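You operate a simulated robot arm through the tools that you are given. There is no shell and no other tool.

You are at the controls of a simulated robot arm. One attempt, no reset.

JOB
Mains on, feed SPAN, and set both lower flows by the cards.
Fine: each lower blue case gets the flow on the card in its pocket.

The check looks at the end state, three seconds after you hand in, the way a careful person would. Anything else that was tipped, shoved, dropped, spilled or broken makes it a failure.

ROBOT AND FRAMES
A 6-joint arm with a two-finger gripper, fixed in place. Base frame: the origin is at the foot of the arm, x ahead of it, y to its left, z up. Lengths are in mm, angles in rad, forces in N, time in s.
Its first joint turns from -2.897 to 2.897 rad. Payload 2.45 kg.
Tool frame: the origin (TCP) lies between the finger pads and is the grasp point; the fingertips stand 20 mm ahead of it; z points along the fingers, y is the line along which they close. The gripper opens to 140 mm. The gripper's body begins 168 mm behind the TCP.
Orientation is told as [roll, pitch, yaw] about the base's x, y, z axes, in that order, counted from this pose: with the fingers straight down and closing along the base's y, the tool's x points along the base's -x, its y along +y and its z along -z.

CONTROLS
- The arm moves only by the tool play_rows. Its argument "commands" is a list of rows, each a list of 7 numbers: the shift along the base's x, y, z in mm, then the turn, a rotation vector about the base's x, y, z in degrees, then the gripper command, from -1 (shut) to 1 (fully open), values between in proportion. In form: [[x, y, z, rx, ry, rz, gripper], ...]. A call has 1 to 20 rows; each row is the pose to reach, as a shift and turn from the pose commanded when the call began. A row lasts 0.2 s, in which the tool goes at most 50 mm and 0.15 rad; a call with a longer step from one row to the next is refused whole, and so is a gripper value outside its range. Where a pose cannot be reached the arm comes as near as it can. A force on the tool above 40 N (or 10 N above the force at the start of the call, whichever is more), or a blocked arm, ends the call early, and 0.2 s more pass. The fingers move at their own pace (about 45 mm/s each) and stop on an object; they squeeze with about 38 N. The grip force told is the motor's: it shows also when the fingers shut on nothing. Time passes only in rows, and 0.2 s behind the last, so rows that repeat a pose let the fingers close. It gives the time, the measured TCP pose, the force on the tool (base axes), the opening and the grip force at its end, in the units of the frame above (readings bear some noise), with the torque about the TCP (base axes, N m) and any sound that the robot's microphone picked up.
- Cameras (640 x 400 px; columns grow to the right, rows downward): "scene" is fixed at [401, -500.2, 1335.7]; the picture's right is [0.93, -0.38, 0.00], its down [-0.14, -0.35, -0.93] and it looks along [0.35, 0.86, -0.38] (base axes); focal length 348 px, centre (320, 200). "wrist" rides on the gripper at [78, 11, -209] in the tool frame; the picture's right is [-0.14, 0.99, 0.00], its down [-0.92, -0.13, -0.37] and it looks along [-0.36, -0.05, 0.93] (tool axes); focal length 280 px, centre (320, 200). There is no depth. A picture from a camera that has moved, and an enlarged one, comes with that camera's place and axes in the base frame and with its lens.
- get_image(camera): a new picture of that camera. The clock stands still meanwhile.
- inspect(camera, box): a new picture of the part [left, top, right, bottom] of that camera's present view, enlarged. The clock stands still meanwhile.
- hand_in(): hands the job in; it is judged then, once.

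Places have to be worked out from the pictures, the camera data and where the tool is seen. Open the gripper and draw the arm clear of the work before you hand the job in, unless the task says otherwise.

The tools are called after "Call:" as a command line: name --pt "numbers of a row" for each row, then --argument value for the rest, lists and objects as JSON in quotes. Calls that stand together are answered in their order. play_rows: Moves the arm, as the interface text tells. Its arguments: {"type":"object","properties":{"commands":{"type":"array"}},"required":["commands"]} The other tools are called the same way: get_image (camera) takes a picture; inspect (camera, box) takes an enlarged picture of a part of a camera's view; hand_in () hands the job in.

At the start:

```text
t: 0.0
tool_pos: [373.5, 579.2, 1108.5]
ee_rot: [0.001, -0.001, 0.002]
contact_force: [-0.8, -0.3, -0.2]
ft_torque: [0.01, 0.02, 0.02]
gripper_width: 140.2
grip_force: 0.2
```

scene: 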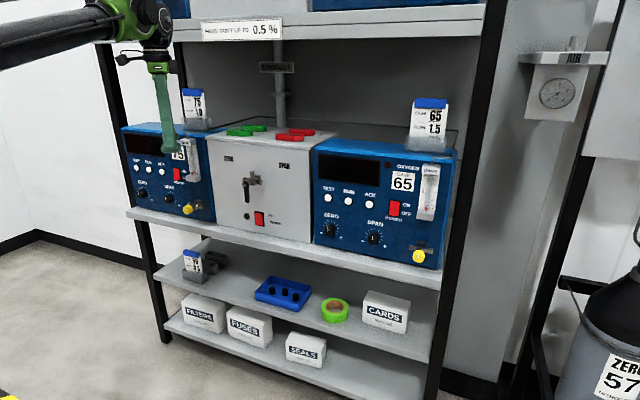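
wrist: 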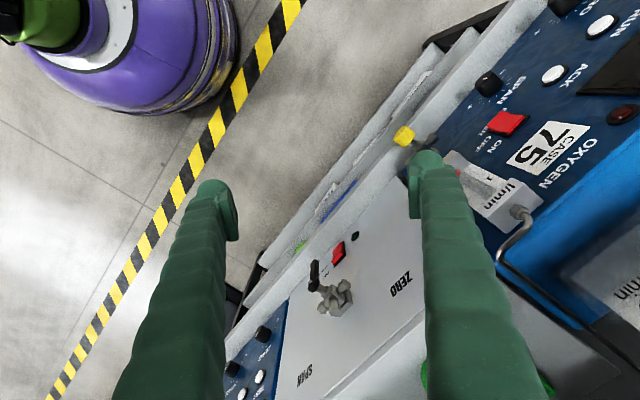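

I see two lower blue cases (75 and 65), a grey middle case with a selector valve and a mains switch. I'll enlarge parts of the scene to read details.

Call:
inspect --camera "scene" --box '[110, 80, 230, 230]'

Call:
inspect --camera "scene" --box '[200, 110, 330, 240]'

Call:
inspect --camera "scene" --box '[310, 90, 460, 270]'

Call:
inspect --camera "scene" --box '[190, 0, 350, 100]'

Call:
inspect --camera "scene" --box '[500, 0, 640, 400]'

Call:
inspect --camera "wrist" --box '[380, 0, 640, 280]'

```text
2.67 times, centred on (170, 155) of scene
camera zoom: at [401.0, -500.2, 1335.7], right [0.93, -0.38, 0.0], down [-0.14, -0.35, -0.93], along [0.35, 0.86, -0.38], focal length 928 px, centre (720, 320)
```

zoom: 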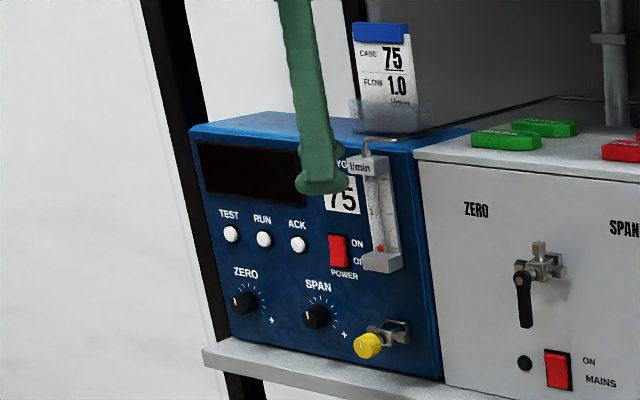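

```text
3.08 times, centred on (265, 175) of scene
camera zoom: at [401.0, -500.2, 1335.7], right [0.93, -0.38, 0.0], down [-0.14, -0.35, -0.93], along [0.35, 0.86, -0.38], focal length 1071 px, centre (489, 277)
```

zoom: 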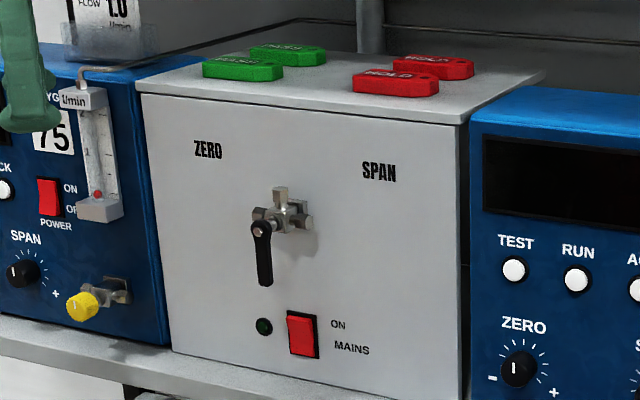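

```text
2.22 times, centred on (385, 180) of scene
camera zoom: at [401.0, -500.2, 1335.7], right [0.93, -0.38, 0.0], down [-0.14, -0.35, -0.93], along [0.35, 0.86, -0.38], focal length 773 px, centre (176, 244)
```

zoom: 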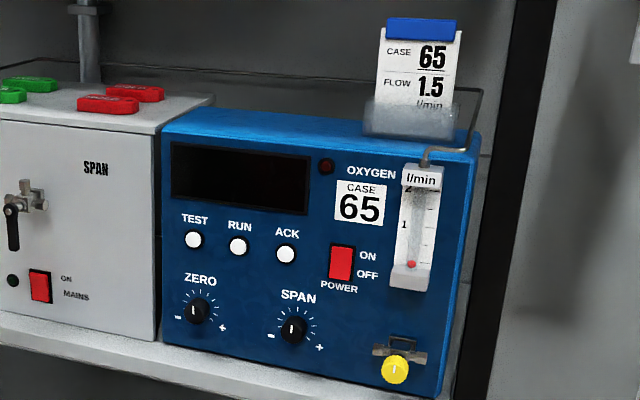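

```text
4.00 times, centred on (270, 50) of scene
camera zoom: at [401.0, -500.2, 1335.7], right [0.93, -0.38, 0.0], down [-0.14, -0.35, -0.93], along [0.35, 0.86, -0.38], focal length 1392 px, centre (520, 800)
```

zoom: 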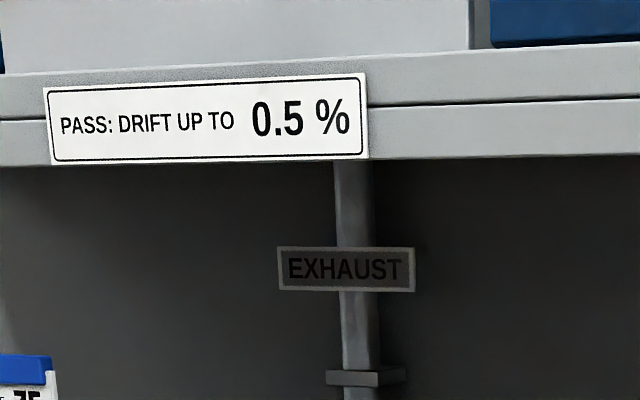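

```text
1.00 times, centred on (570, 200) of scene (not enlarged: the box is as wide or as high as the picture)
camera zoom: at [401.0, -500.2, 1335.7], right [0.93, -0.38, 0.0], down [-0.14, -0.35, -0.93], along [0.35, 0.86, -0.38], focal length 348 px, centre (70, 200)
```

zoom: 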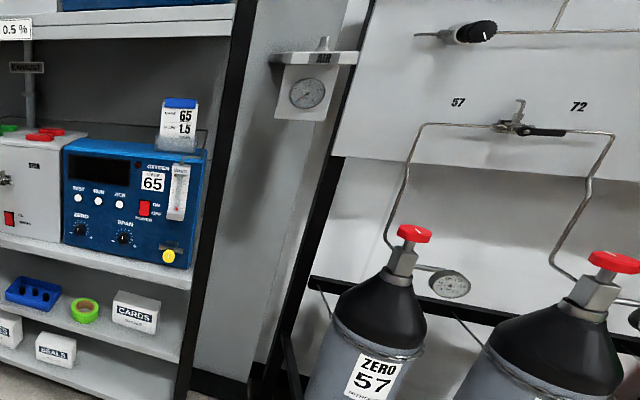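

```text
1.43 times, centred on (510, 140) of wrist
camera zoom: at [295.1, 589.9, 1316.6], right [0.14, 0.99, 0.0], down [0.92, -0.13, 0.37], along [0.37, -0.05, -0.93], focal length 401 px, centre (49, 286)
```

zoom: 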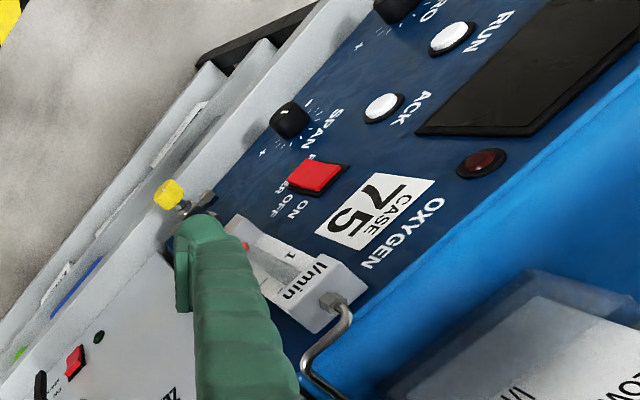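

The inspect view shows beyond the frame. I'll look further right at the gas panel, at the cards and lower shelf, and at the small labels.

Call:
inspect --camera "scene" --box '[630, 0, 640, 400]'

Call:
inspect --camera "scene" --box '[580, 0, 640, 200]'

Call:
inspect --camera "scene" --box '[170, 240, 240, 290]'

Call:
inspect --camera "scene" --box '[370, 80, 470, 180]'

Call:
inspect --camera "scene" --box '[0, 0, 640, 10]'

Call:
inspect --camera "scene" --box '[380, 240, 440, 270]'

Call:
inspect --camera "scene" --box '[215, 120, 325, 145]'

```text
1.00 times, centred on (635, 200) of scene (not enlarged: the box is as wide or as high as the picture)
camera zoom: at [401.0, -500.2, 1335.7], right [0.93, -0.38, 0.0], down [-0.14, -0.35, -0.93], along [0.35, 0.86, -0.38], focal length 348 px, centre (5, 200)
```

zoom: 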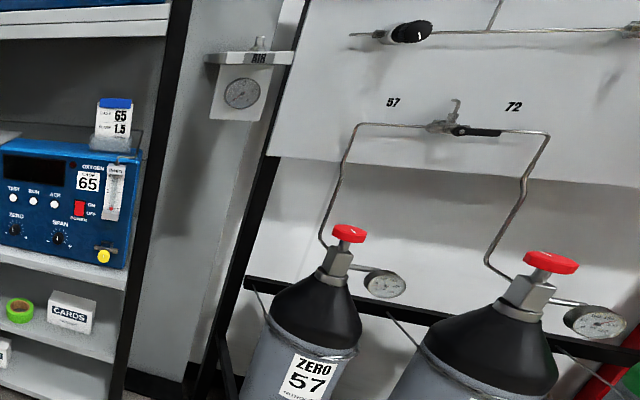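

```text
2.00 times, centred on (610, 100) of scene
camera zoom: at [401.0, -500.2, 1335.7], right [0.93, -0.38, 0.0], down [-0.14, -0.35, -0.93], along [0.35, 0.86, -0.38], focal length 696 px, centre (-260, 400)
```

zoom: 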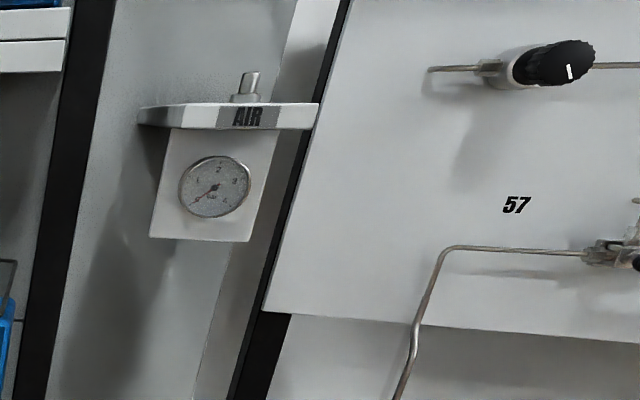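

```text
8.00 times, centred on (205, 265) of scene
camera zoom: at [401.0, -500.2, 1335.7], right [0.93, -0.38, 0.0], down [-0.14, -0.35, -0.93], along [0.35, 0.86, -0.38], focal length 2784 px, centre (1240, -320)
```

zoom: 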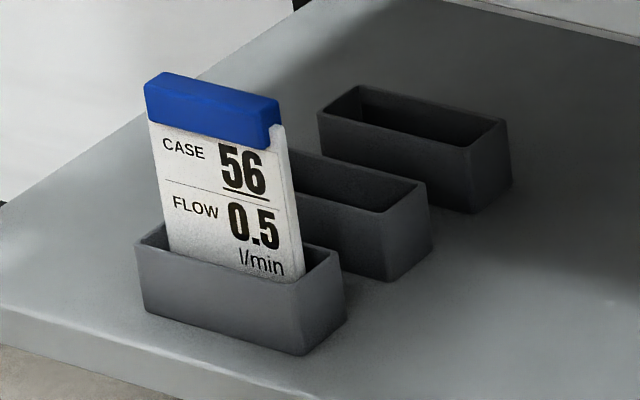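

```text
4.00 times, centred on (420, 130) of scene
camera zoom: at [401.0, -500.2, 1335.7], right [0.93, -0.38, 0.0], down [-0.14, -0.35, -0.93], along [0.35, 0.86, -0.38], focal length 1392 px, centre (-80, 480)
```

zoom: 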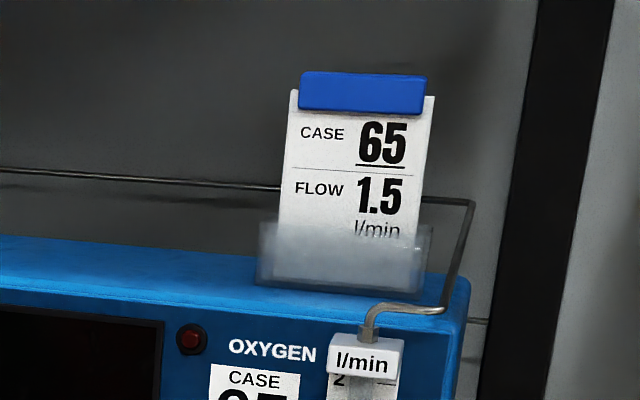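

```text
1.00 times, centred on (320, 5) of scene (not enlarged: the box is as wide or as high as the picture)
camera zoom: at [401.0, -500.2, 1335.7], right [0.93, -0.38, 0.0], down [-0.14, -0.35, -0.93], along [0.35, 0.86, -0.38], focal length 348 px, centre (320, 395)
```

zoom: 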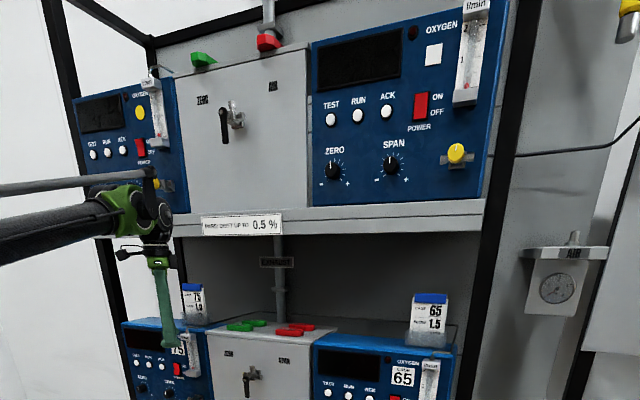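

```text
10.67 times, centred on (410, 255) of scene
camera zoom: at [401.0, -500.2, 1335.7], right [0.93, -0.38, 0.0], down [-0.14, -0.35, -0.93], along [0.35, 0.86, -0.38], focal length 3711 px, centre (-640, -387)
```

zoom: 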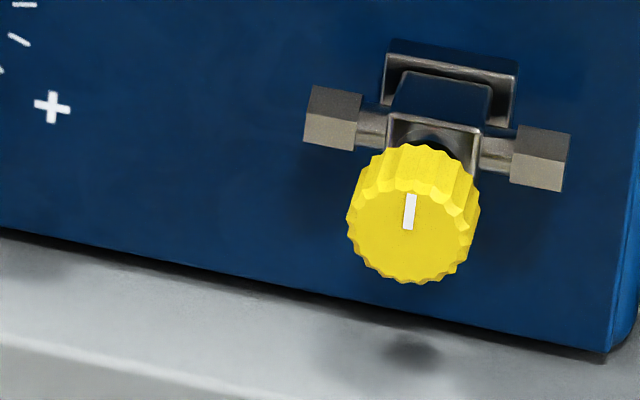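

```text
5.82 times, centred on (270, 132) of scene
camera zoom: at [401.0, -500.2, 1335.7], right [0.93, -0.38, 0.0], down [-0.14, -0.35, -0.93], along [0.35, 0.86, -0.38], focal length 2024 px, centre (611, 593)
```

zoom: 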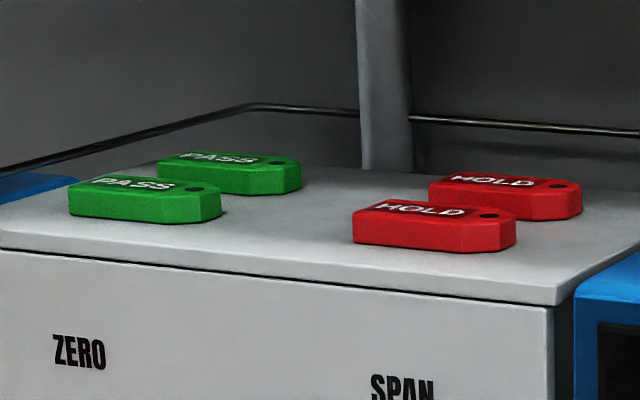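

Triangulating from both pictures: the panel faces run along e=(0.707,-0.707) with outward reach n=(0.707,0.707), face at n≈845. The mains rocker is near (608,584,824), the lever pivot near (576,542,969), and knob 75 near (389,718,838). I'll back off a little and turn the tool horizontal, facing the lever, to look closer.

Call:
play_rows --pt "0 -20 0 5.303 -5.303 0 -1" --pt "0 -40 -10 10.606 -10.606 0 -1" --pt "0 -60 -20 15.909 -15.909 0 -1" --pt "5 -80 -30 21.21 -21.21 0 -1" --pt "15 -100 -45 26.52 -26.52 0 -1" --pt "25 -115 -60 31.82 -31.82 0 -1" --pt "35 -125 -75 37.12 -37.12 0 -1" --pt "45 -135 -90 42.43 -42.43 0 -1" --pt "55 -142 -105 47.73 -47.73 0 -1" --pt "65 -148 -120 53.03 -53.03 0 -1" --pt "75 -153 -135 58.34 -58.34 0 -1" --pt "82 -157 -148 63.64 -63.64 0 -1"

Call:
get_image --camera "scene"

Call:
get_image --camera "wrist"

```text
t: 2.6
tool_pos: [454.6, 422.4, 960.0]
ee_rot: [1.575, -0.786, -0.792]
contact_force: [-0.6, -1.2, -0.7]
ft_torque: [0.05, 0.0, 0.04]
gripper_width: 0.1
grip_force: 29.3
```

```text
taken
```

scene: 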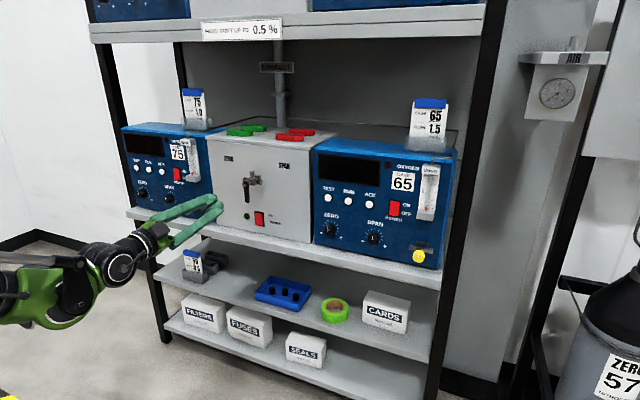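

```text
taken
camera wrist: at [262.3, 318.5, 911.5], right [-0.43, 0.43, 0.8], down [0.26, -0.79, 0.56], along [0.87, 0.45, 0.23], focal length 280 px, centre (320, 200)
```

wrist: 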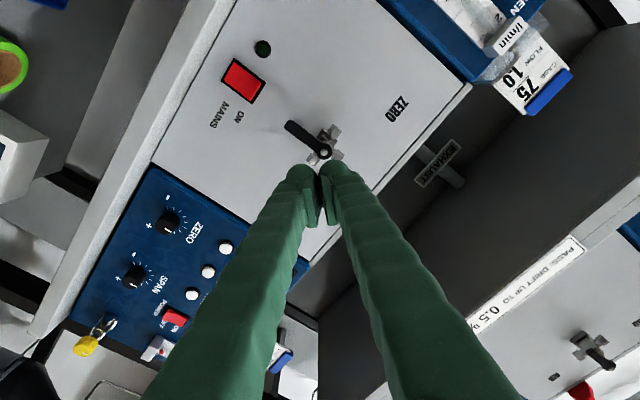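

The tool is now horizontal and the lever stands just in front of it. I'll zoom on the rocker, lever and knobs to learn their shape before touching them.

Call:
inspect --camera "scene" --box '[235, 165, 295, 230]'

Call:
inspect --camera "wrist" --box '[200, 20, 360, 180]'

Call:
inspect --camera "scene" --box '[410, 150, 450, 225]'

Call:
inspect --camera "scene" --box '[160, 130, 215, 220]'

Call:
inspect --camera "scene" --box '[630, 90, 640, 140]'

```text
6.15 times, centred on (265, 198) of scene
camera zoom: at [401.0, -500.2, 1335.7], right [0.93, -0.38, 0.0], down [-0.14, -0.35, -0.93], along [0.35, 0.86, -0.38], focal length 2141 px, centre (658, 215)
```

zoom: 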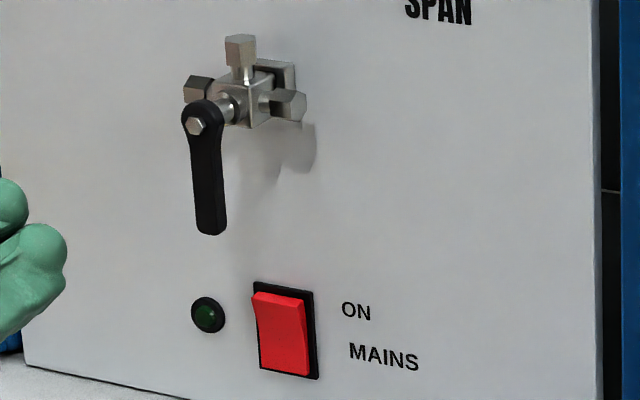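

```text
2.50 times, centred on (280, 100) of wrist
camera zoom: at [262.3, 318.5, 911.5], right [-0.43, 0.43, 0.8], down [0.26, -0.79, 0.56], along [0.87, 0.45, 0.23], focal length 701 px, centre (420, 450)
```

zoom: 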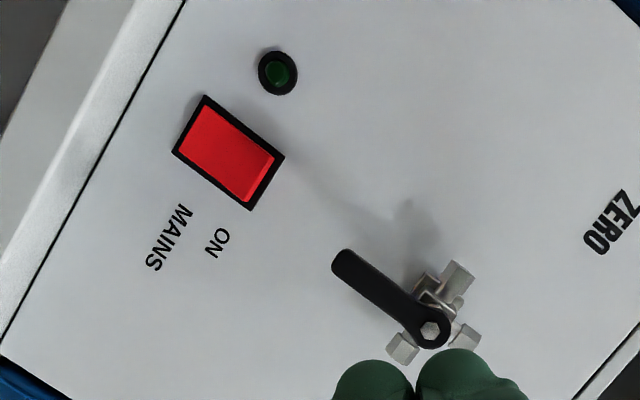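

```text
5.33 times, centred on (430, 188) of scene
camera zoom: at [401.0, -500.2, 1335.7], right [0.93, -0.38, 0.0], down [-0.14, -0.35, -0.93], along [0.35, 0.86, -0.38], focal length 1856 px, centre (-267, 267)
```

zoom: 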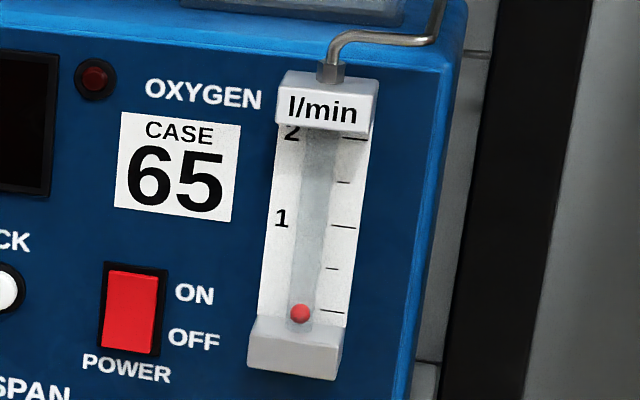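

```text
4.44 times, centred on (188, 175) of scene
camera zoom: at [401.0, -500.2, 1335.7], right [0.93, -0.38, 0.0], down [-0.14, -0.35, -0.93], along [0.35, 0.86, -0.38], focal length 1546 px, centre (909, 311)
```

zoom: 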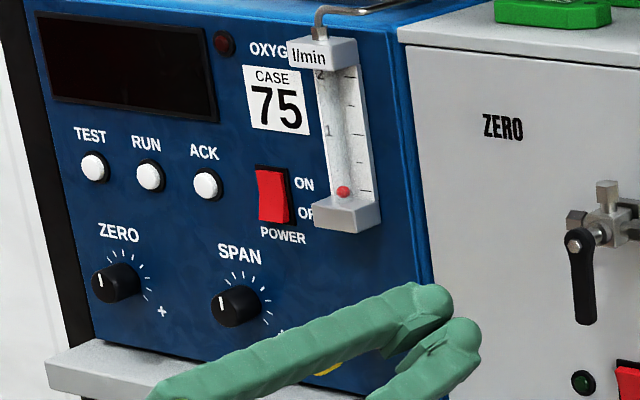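

```text
8.00 times, centred on (635, 115) of scene
camera zoom: at [401.0, -500.2, 1335.7], right [0.93, -0.38, 0.0], down [-0.14, -0.35, -0.93], along [0.35, 0.86, -0.38], focal length 2784 px, centre (-2200, 880)
```

zoom: 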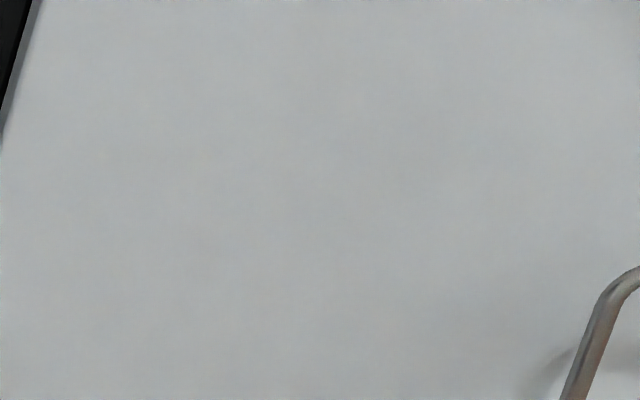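

The rocker's top half stands out (off) and its centre is near e≈22, z≈823; the lever hangs down at e≈24 with ports left, right and up. I'll turn the tool so the fingers stack vertically, lower to z≈836 and approach the rocker's upper half without touching.

Call:
play_rows --pt "0 0 -20 5.303 5.303 0 -1" --pt "0 0 -41 10.606 10.606 0 -1" --pt "0 0 -62 15.909 15.909 0 -1" --pt "0 0 -83 21.21 21.21 0 -1" --pt "0 0 -104 26.52 26.52 0 -1" --pt "0 0 -124 31.82 31.82 0 -1" --pt "25 25 -124 31.82 31.82 0 -1" --pt "50 50 -124 31.82 31.82 0 -1" --pt "75 75 -124 31.82 31.82 0 -1" --pt "100 100 -124 31.82 31.82 0 -1"

Call:
get_image --camera "wrist"

Call:
inspect --camera "scene" --box '[210, 150, 310, 250]'

```text
t: 4.8
tool_pos: [554.0, 520.9, 836.8]
ee_rot: [1.572, 0.001, -0.789]
contact_force: [-0.2, -0.1, 0.0]
ft_torque: [0.02, -0.01, 0.02]
gripper_width: 0.1
grip_force: 29.3
```

```text
taken
camera wrist: at [351.3, 428.5, 847.2], right [0.1, -0.1, 0.99], down [0.39, -0.91, -0.13], along [0.92, 0.4, -0.05], focal length 280 px, centre (320, 200)
```

wrist: 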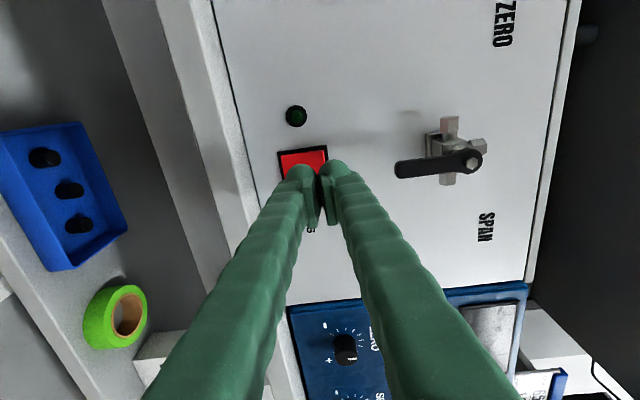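

```text
4.00 times, centred on (260, 200) of scene
camera zoom: at [401.0, -500.2, 1335.7], right [0.93, -0.38, 0.0], down [-0.14, -0.35, -0.93], along [0.35, 0.86, -0.38], focal length 1392 px, centre (560, 200)
```

zoom: 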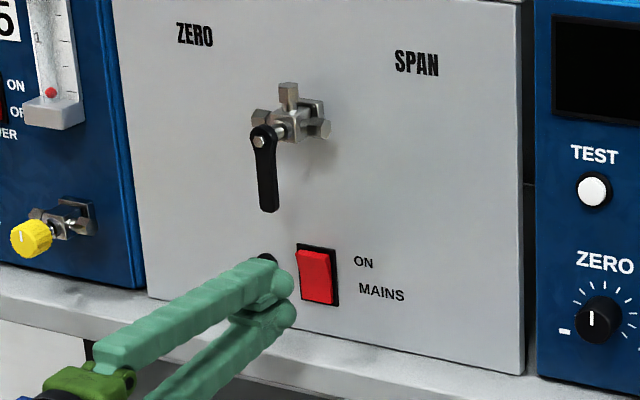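

The tip sits 65 mm in front of the rocker's upper half (rocker e≈21, z 796–848), TCP aligned at z≈836. Now push forward along n in small steps until the rocker flips or the force stops it.

Call:
play_rows --pt "15 15 0 0 0 0 -1" --pt "28 28 0 0 0 0 -1" --pt "34 34 0 0 0 0 -1" --pt "37 37 0 0 0 0 -1" --pt "40 40 0 0 0 0 -1" --pt "43 43 0 0 0 0 -1" --pt "45 45 0 0 0 0 -1" --pt "47 47 0 0 0 0 -1" --pt "49 49 0 0 0 0 -1"

Call:
inspect --camera "scene" --box '[210, 150, 310, 250]'

Call:
get_image --camera "wrist"

```text
t: 6.4
tool_pos: [597.3, 565.5, 836.4]
ee_rot: [1.569, 0.003, -0.788]
contact_force: [-15.9, -13.9, 5.1]
ft_torque: [-0.02, 0.18, 0.04]
gripper_width: 0.0
grip_force: 28.9
stopped in row 8: the force on the tool passed its limit at 46 N (the readings are from after the stop); the commanded pose is now the measured one
```

```text
4.00 times, centred on (260, 200) of scene
camera zoom: at [401.0, -500.2, 1335.7], right [0.93, -0.38, 0.0], down [-0.14, -0.35, -0.93], along [0.35, 0.86, -0.38], focal length 1392 px, centre (560, 200)
```

zoom: 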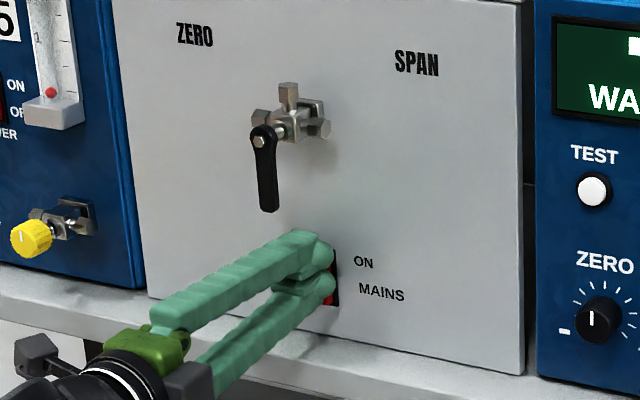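

```text
taken
camera wrist: at [394.3, 472.4, 846.6], right [0.1, -0.1, 0.99], down [0.39, -0.91, -0.13], along [0.92, 0.4, -0.05], focal length 280 px, centre (320, 200)
```

wrist: 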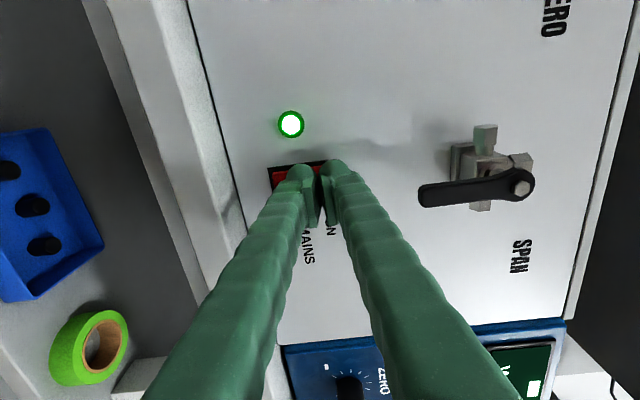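

Mains is on: the lamp is lit and the displays woke. Next I back off and place the closed fingertips just left of the hanging lever (pivot e≈23, n≈788, z≈969), tip at n≈800, short of the nuts at n≈810.

Call:
play_rows --pt "-35 -35 0 0 0 0 -1" --pt "-71 -71 0 0 0 0 -1" --pt "-85 -57 44 0 0 0 -1" --pt "-99 -43 88 0 0 0 -1" --pt "-78 -22 88 0 0 0 -1" --pt "-58 -1.4 88 0 0 0 -1"

Call:
inspect --camera "scene" --box '[210, 150, 310, 250]'

Call:
get_image --camera "wrist"

```text
refused: row 2 steps farther than a row can; nothing moved
```

```text
4.00 times, centred on (260, 200) of scene
camera zoom: at [401.0, -500.2, 1335.7], right [0.93, -0.38, 0.0], down [-0.14, -0.35, -0.93], along [0.35, 0.86, -0.38], focal length 1392 px, centre (560, 200)
```

zoom: 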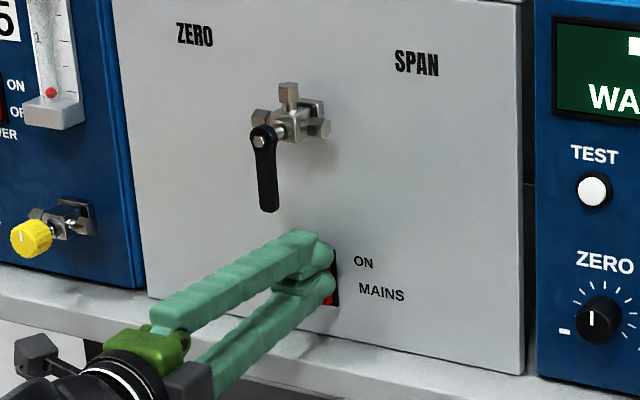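

```text
taken
camera wrist: at [394.3, 472.4, 846.6], right [0.1, -0.1, 0.99], down [0.39, -0.91, -0.13], along [0.92, 0.4, -0.05], focal length 280 px, centre (320, 200)
```

wrist: 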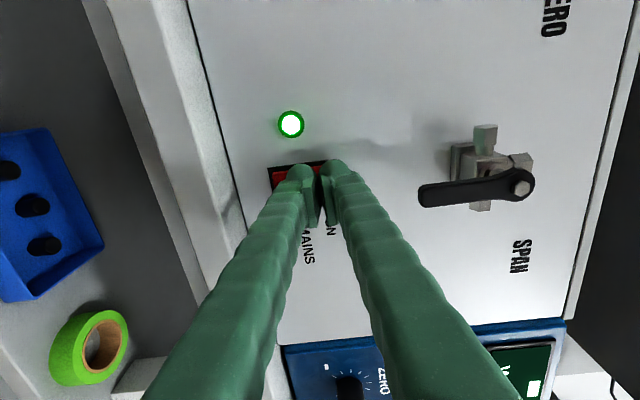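

The call was refused because one step was slightly over 50 mm; nothing moved. I repeat the same approach with smaller steps.

Call:
play_rows --pt "-25 -25 0 0 0 0 -1" --pt "-50 -50 0 0 0 0 -1" --pt "-71 -71 0 0 0 0 -1" --pt "-80 -62 30 0 0 0 -1" --pt "-90 -52 60 0 0 0 -1" --pt "-99 -43 88 0 0 0 -1" --pt "-78 -22 88 0 0 0 -1" --pt "-58 -1.4 88 0 0 0 -1"

Call:
inspect --camera "scene" --box '[210, 150, 310, 250]'

Call:
get_image --camera "wrist"

```text
t: 8.2
tool_pos: [538.6, 566.0, 923.6]
ee_rot: [1.572, -0.001, -0.787]
contact_force: [0.0, 0.8, 0.1]
ft_torque: [0.01, 0.0, -0.01]
gripper_width: 0.0
grip_force: 29.5
```

```text
4.00 times, centred on (260, 200) of scene
camera zoom: at [401.0, -500.2, 1335.7], right [0.93, -0.38, 0.0], down [-0.14, -0.35, -0.93], along [0.35, 0.86, -0.38], focal length 1392 px, centre (560, 200)
```

zoom: 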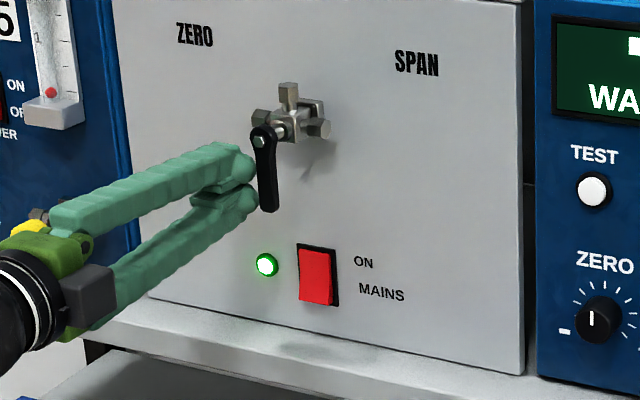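

```text
taken
camera wrist: at [336.8, 472.8, 932.8], right [0.1, -0.1, 0.99], down [0.39, -0.91, -0.13], along [0.92, 0.4, -0.05], focal length 280 px, centre (320, 200)
```

wrist: 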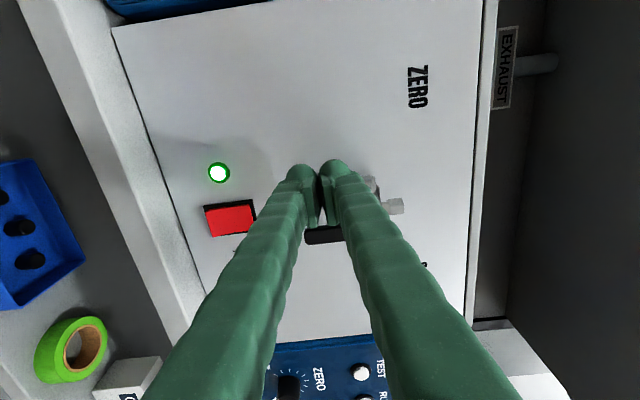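

The tip is beside the lever and the rocker stayed on. I now sweep the tip on an arc about the pivot, pushing the lever from down to the right (SPAN).

Call:
play_rows --pt "5.7 -5.7 0 0 0 0 -1" --pt "10.9 -10.9 0 0 0 0 -1" --pt "14.8 -14.8 -3 0 0 0 -1" --pt "19.1 -19.1 -6 0 0 0 -1" --pt "23.7 -23.7 -7.2 0 0 0 -1" --pt "28.1 -28.1 -8 0 0 0 -1" --pt "33.2 -33.2 -8 0 0 0 -1" --pt "38 -38 -7 0 0 0 -1" --pt "42.8 -42.8 -5 0 0 0 -1" --pt "47.7 -47.7 -2 0 0 0 -1" --pt "52 -52 3.5 0 0 0 -1" --pt "56.1 -56.1 9 0 0 0 -1" --pt "59 -59 15.5 0 0 0 -1" --pt "61.8 -61.8 22.5 0 0 0 -1"

Call:
inspect --camera "scene" --box '[210, 150, 310, 250]'

Call:
get_image --camera "wrist"

```text
t: 11.0
tool_pos: [595.3, 509.3, 932.6]
ee_rot: [1.568, -0.003, -0.784]
contact_force: [2.9, 10.0, -32.6]
ft_torque: [-0.65, -0.22, -0.15]
gripper_width: 0.0
grip_force: 29.6
stopped in row 13: the force on the tool passed its limit at 56 N (the readings are from after the stop); the commanded pose is now the measured one
```

```text
4.00 times, centred on (260, 200) of scene
camera zoom: at [401.0, -500.2, 1335.7], right [0.93, -0.38, 0.0], down [-0.14, -0.35, -0.93], along [0.35, 0.86, -0.38], focal length 1392 px, centre (560, 200)
```

zoom: 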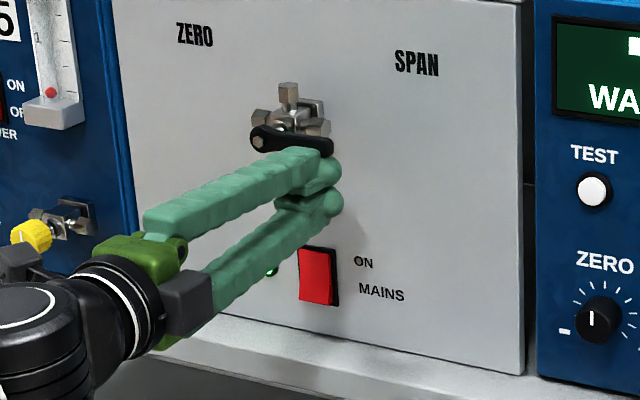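

```text
taken
camera wrist: at [393.7, 416.0, 943.1], right [0.1, -0.09, 0.99], down [0.39, -0.91, -0.13], along [0.91, 0.4, -0.05], focal length 280 px, centre (320, 200)
```

wrist: 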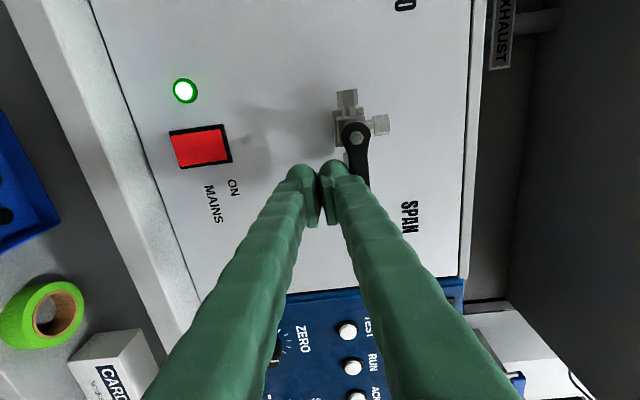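

The lever lies horizontal to the right against its stop. I ease down off it, back away, and check lever and rotameters.

Call:
play_rows --pt "0 0 -8 0 0 0 -1" --pt "0 0 -16 0 0 0 -1" --pt "-25 -25 -16 0 0 0 -1" --pt "-50 -50 -16 0 0 0 -1" --pt "-75 -75 -30 0 0 0 -1" --pt "-100 -100 -50 0 0 0 -1" --pt "-110 -110 -60 0 0 0 -1"

Call:
inspect --camera "scene" --box '[210, 150, 310, 250]'

Call:
inspect --camera "scene" --box '[310, 130, 460, 280]'

Call:
inspect --camera "scene" --box '[120, 120, 230, 240]'

Call:
get_image --camera "wrist"

```text
t: 12.6
tool_pos: [486.5, 396.6, 874.3]
ee_rot: [1.57, -0.001, -0.785]
contact_force: [-0.6, 0.4, 0.0]
ft_torque: [0.0, 0.0, -0.02]
gripper_width: 0.0
grip_force: 29.6
```

```text
4.00 times, centred on (260, 200) of scene
camera zoom: at [401.0, -500.2, 1335.7], right [0.93, -0.38, 0.0], down [-0.14, -0.35, -0.93], along [0.35, 0.86, -0.38], focal length 1392 px, centre (560, 200)
```

zoom: 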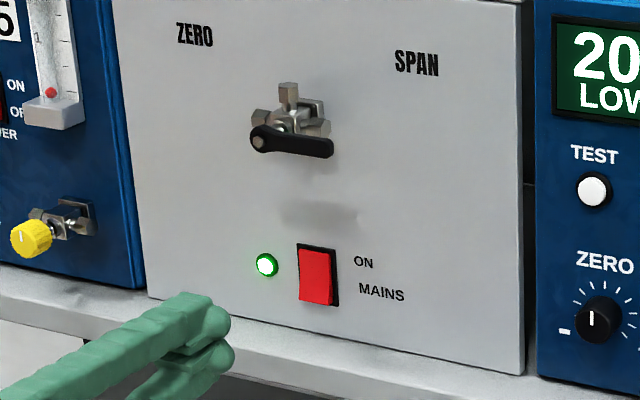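

```text
2.67 times, centred on (385, 205) of scene
camera zoom: at [401.0, -500.2, 1335.7], right [0.93, -0.38, 0.0], down [-0.14, -0.35, -0.93], along [0.35, 0.86, -0.38], focal length 928 px, centre (147, 187)
```

zoom: 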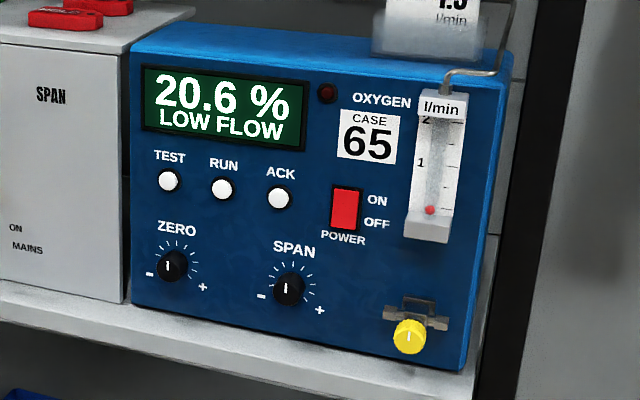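

```text
3.33 times, centred on (175, 180) of scene
camera zoom: at [401.0, -500.2, 1335.7], right [0.93, -0.38, 0.0], down [-0.14, -0.35, -0.93], along [0.35, 0.86, -0.38], focal length 1160 px, centre (803, 267)
```

zoom: 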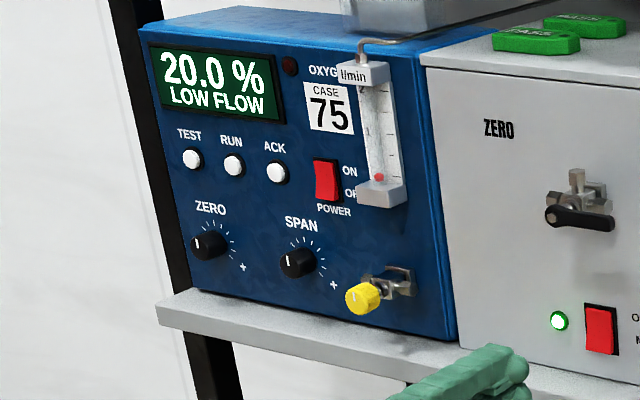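

```text
taken
camera wrist: at [283.7, 303.4, 885.3], right [0.1, -0.1, 0.99], down [0.39, -0.91, -0.13], along [0.92, 0.4, -0.05], focal length 280 px, centre (320, 200)
```

wrist: 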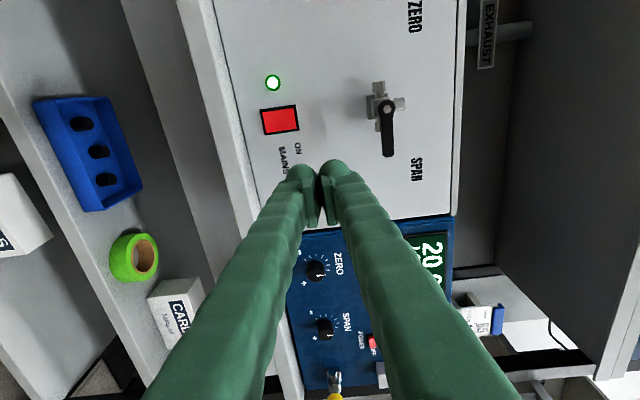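

Lever is at SPAN, both displays show LOW FLOW with the needle valves shut. I'll look at the shelf edge under knob 75 and the knob itself for clearances.

Call:
inspect --camera "scene" --box '[170, 190, 230, 230]'

Call:
inspect --camera "scene" --box '[395, 240, 455, 290]'

```text
10.00 times, centred on (200, 210) of scene
camera zoom: at [401.0, -500.2, 1335.7], right [0.93, -0.38, 0.0], down [-0.14, -0.35, -0.93], along [0.35, 0.86, -0.38], focal length 3480 px, centre (1520, 100)
```

zoom: 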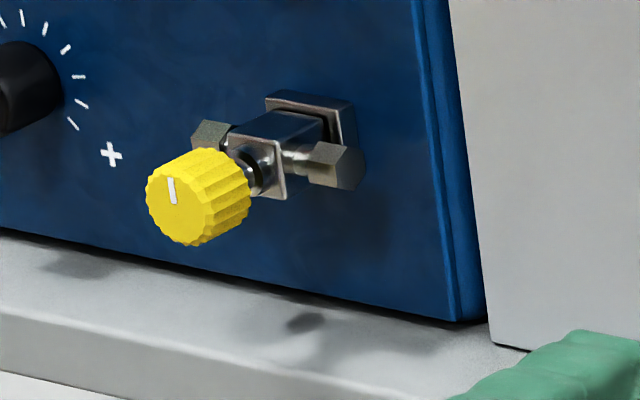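

```text
8.00 times, centred on (425, 265) of scene
camera zoom: at [401.0, -500.2, 1335.7], right [0.93, -0.38, 0.0], down [-0.14, -0.35, -0.93], along [0.35, 0.86, -0.38], focal length 2784 px, centre (-520, -320)
```

zoom: 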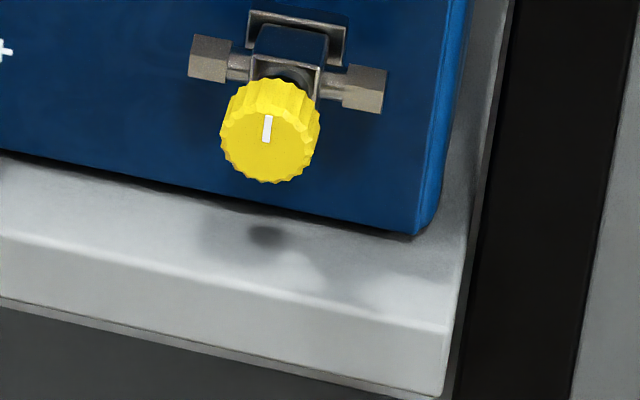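

Shelf top is at z≈774 with its lip at n≈785, and knob 75 spans about n 775–803 at e≈-232, z≈838, diameter ≈34. I travel left to stand off in front of knob 75, opening the gripper to 60 mm and pre-turning the wrist clockwise to leave room for turning the knob open.

Call:
play_rows --pt "-26 26 0 5.3 5.3 0 -0.143" --pt "-52 52 0 10.6 10.6 0 -0.143" --pt "-78 78 0 15.9 15.9 0 -0.143" --pt "-104 104 -10 21.2 21.2 0 -0.143" --pt "-130 130 -20 26.5 26.5 0 -0.143" --pt "-156 156 -30 31.8 31.8 0 -0.143" --pt "-182 182 -36 37.1 37.1 0 -0.143" --pt "-209 209 -36 42.4 42.4 0 -0.143" --pt "-190 228 -36 42.4 42.4 0 -0.143" --pt "-170.5 248 -36 42.4 42.4 0 -0.143"

Call:
get_image --camera "wrist"

Call:
get_image --camera "scene"

```text
t: 14.8
tool_pos: [314.6, 647.0, 837.1]
ee_rot: [1.571, 1.047, -0.783]
contact_force: [0.6, -0.5, -0.2]
ft_torque: [0.01, -0.02, 0.0]
gripper_width: 60.0
grip_force: 0.0
```

```text
taken
camera wrist: at [147.2, 519.0, 909.5], right [0.66, -0.65, 0.38], down [-0.01, -0.51, -0.86], along [0.76, 0.56, -0.34], focal length 280 px, centre (320, 200)
```

wrist: 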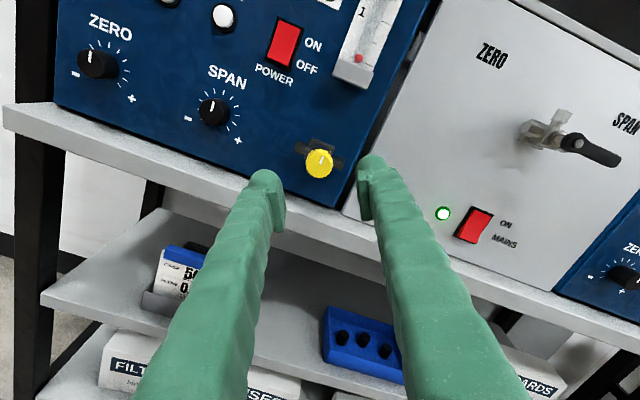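

```text
taken
```

scene: 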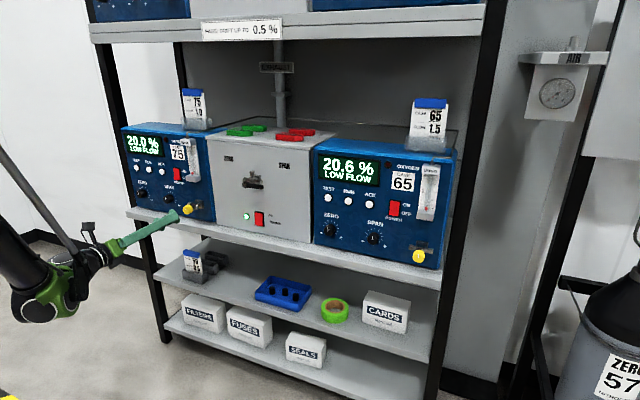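

The wrist camera puts the knob's front centre at e≈-234, z≈839. I advance to TCP n≈780 and close on it.

Call:
play_rows --pt "18 17.5 0.5 0 0 0 -0.143" --pt "36 35 1 0 0 0 -0.143" --pt "54 52 1.4 0 0 0 -0.143" --pt "63 61 1.4 0 0 0 -0.143" --pt "72 69.3 1.4 0 0 0 -0.143" --pt "72 69.3 1.4 0 0 0 -0.143"

Call:
inspect --camera "scene" --box '[150, 150, 230, 230]'

Call:
get_image --camera "wrist"

```text
t: 16.2
tool_pos: [387.0, 714.4, 839.5]
ee_rot: [1.571, 1.044, -0.785]
contact_force: [0.1, 0.0, -0.4]
ft_torque: [-0.06, 0.04, -0.03]
gripper_width: 59.9
grip_force: 0.1
```

```text
5.00 times, centred on (190, 190) of scene
camera zoom: at [401.0, -500.2, 1335.7], right [0.93, -0.38, 0.0], down [-0.14, -0.35, -0.93], along [0.35, 0.86, -0.38], focal length 1740 px, centre (970, 250)
```

zoom: 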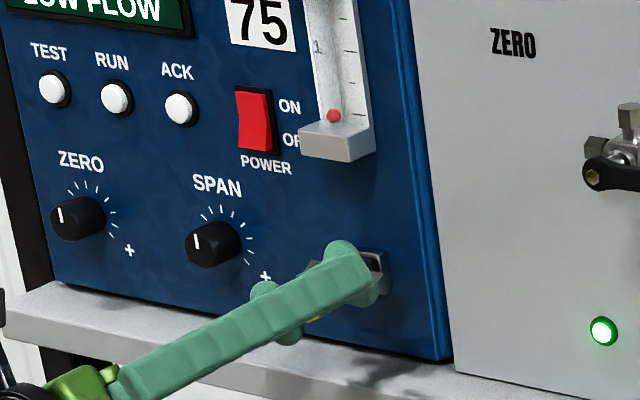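

```text
taken
camera wrist: at [219.1, 588.2, 911.8], right [0.66, -0.65, 0.38], down [-0.01, -0.51, -0.86], along [0.76, 0.56, -0.34], focal length 280 px, centre (320, 200)
```

wrist: 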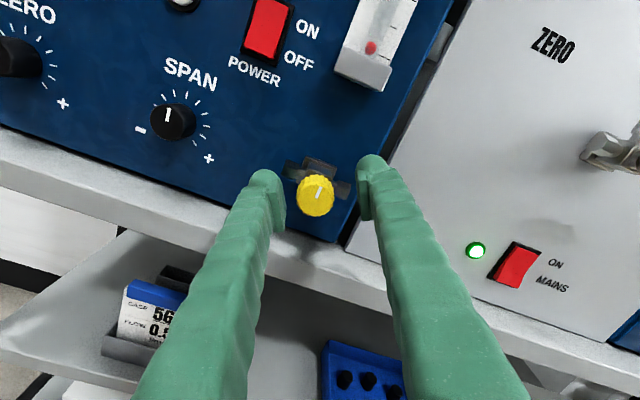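

The knob front projects right onto the TCP point, so it is centred between the fingers. I close the gripper on it.

Call:
play_rows --pt "0 0 0 0 0 0 -0.5" --pt "0 0 0 0 0 0 -0.8" --pt "0 0 0 0 0 0 -0.8" --pt "0 0 0 0 0 0 -0.8"

Call:
get_image --camera "wrist"

Call:
inspect --camera "scene" --box '[150, 150, 230, 230]'

```text
t: 17.2
tool_pos: [385.6, 716.6, 839.5]
ee_rot: [1.57, 1.046, -0.782]
contact_force: [-15.4, 14.7, -16.1]
ft_torque: [-0.14, 0.1, 0.19]
gripper_width: 31.7
grip_force: 13.2
```

```text
taken
camera wrist: at [217.7, 589.6, 911.3], right [0.66, -0.65, 0.38], down [-0.01, -0.51, -0.86], along [0.75, 0.56, -0.34], focal length 280 px, centre (320, 200)
```

wrist: 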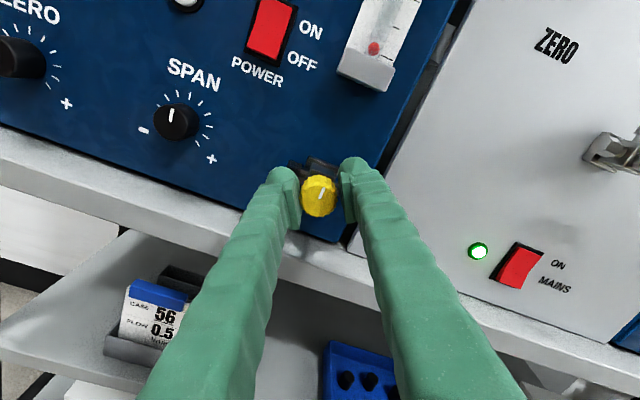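

```text
5.00 times, centred on (190, 190) of scene
camera zoom: at [401.0, -500.2, 1335.7], right [0.93, -0.38, 0.0], down [-0.14, -0.35, -0.93], along [0.35, 0.86, -0.38], focal length 1740 px, centre (970, 250)
```

zoom: 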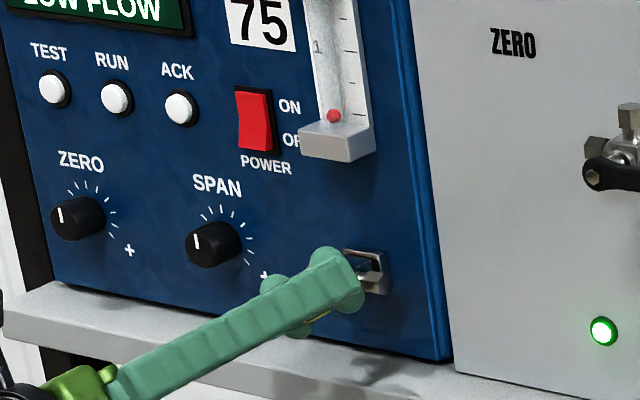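

The grip is on (31.7 mm) with a ~27 N side load, meaning the knob centre is a few mm left/below of my command. I shift the tool to relieve it.

Call:
play_rows --pt "-1 1 -0.7 0 0 0 -0.8" --pt "-2.1 2.1 -1.5 0 0 0 -0.8" --pt "-2.1 2.1 -1.5 0 0 0 -0.8"

```text
t: 18.0
tool_pos: [385.7, 718.0, 836.7]
ee_rot: [1.571, 1.046, -0.785]
contact_force: [-13.6, 17.0, 4.1]
ft_torque: [0.09, -0.11, 0.25]
gripper_width: 28.9
grip_force: 41.0
```

Side load is now mostly toward -e (~21 N) with the grip at full force; I shift 2 mm more that way.

Call:
play_rows --pt "-0.7 0.7 0.2 0 0 0 -0.8" --pt "-1.4 1.4 0.4 0 0 0 -0.8" --pt "-1.4 1.4 0.4 0 0 0 -0.8"

Call:
inspect --camera "wrist" --box '[250, 130, 390, 250]'

```text
t: 18.8
tool_pos: [384.8, 719.0, 837.3]
ee_rot: [1.57, 1.044, -0.785]
contact_force: [-9.1, 5.6, -11.0]
ft_torque: [-0.1, 0.14, 0.0]
gripper_width: 28.6
grip_force: 44.9
```

```text
3.33 times, centred on (320, 190) of wrist
camera zoom: at [216.3, 591.1, 910.4], right [0.65, -0.66, 0.38], down [-0.01, -0.51, -0.86], along [0.76, 0.56, -0.34], focal length 935 px, centre (320, 233)
```

zoom: 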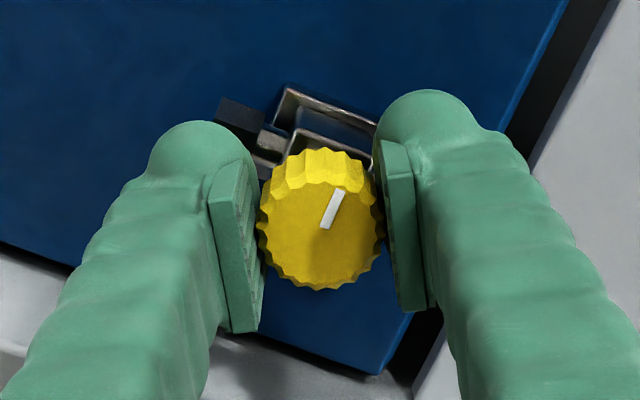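

Solid grip, knob squarely between the pads. I turn counter-clockwise (about -n) by 20° and check the ball.

Call:
play_rows --pt "0 0 0 -3.54 -3.54 0 -0.8" --pt "0 0 0 -7.07 -7.07 0 -0.8" --pt "0 0 0 -10.6 -10.6 0 -0.8" --pt "0 0 0 -14.14 -14.14 0 -0.8" --pt "0 0 0 -14.14 -14.14 0 -0.8"

Call:
inspect --camera "scene" --box '[160, 130, 220, 220]'

Call:
inspect --camera "wrist" --box '[250, 130, 390, 250]'

```text
t: 20.0
tool_pos: [384.8, 719.3, 837.6]
ee_rot: [1.568, 0.696, -0.786]
contact_force: [-9.9, -12.2, -30.6]
ft_torque: [-0.39, 0.42, -0.08]
gripper_width: 28.3
grip_force: 45.4
```

```text
4.44 times, centred on (190, 175) of scene
camera zoom: at [401.0, -500.2, 1335.7], right [0.93, -0.38, 0.0], down [-0.14, -0.35, -0.93], along [0.35, 0.86, -0.38], focal length 1546 px, centre (898, 311)
```

zoom: 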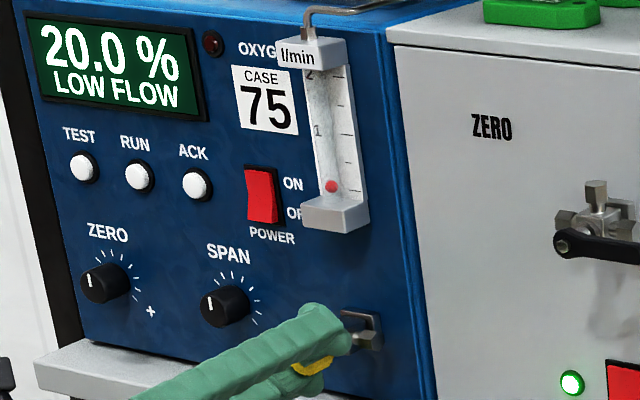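

```text
3.33 times, centred on (320, 190) of wrist
camera zoom: at [199.5, 608.0, 895.9], right [0.52, -0.52, 0.67], down [0.18, -0.7, -0.69], along [0.83, 0.48, -0.27], focal length 935 px, centre (320, 233)
```

zoom: 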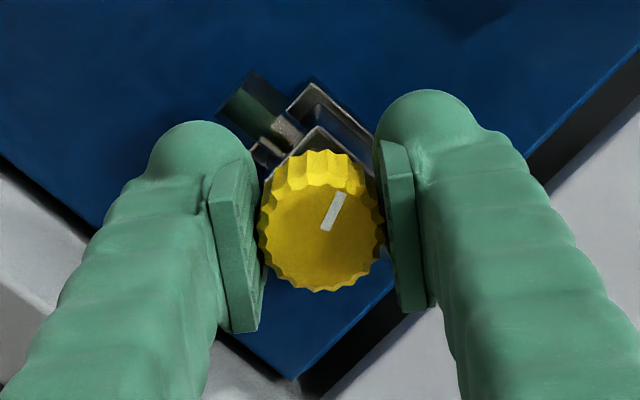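

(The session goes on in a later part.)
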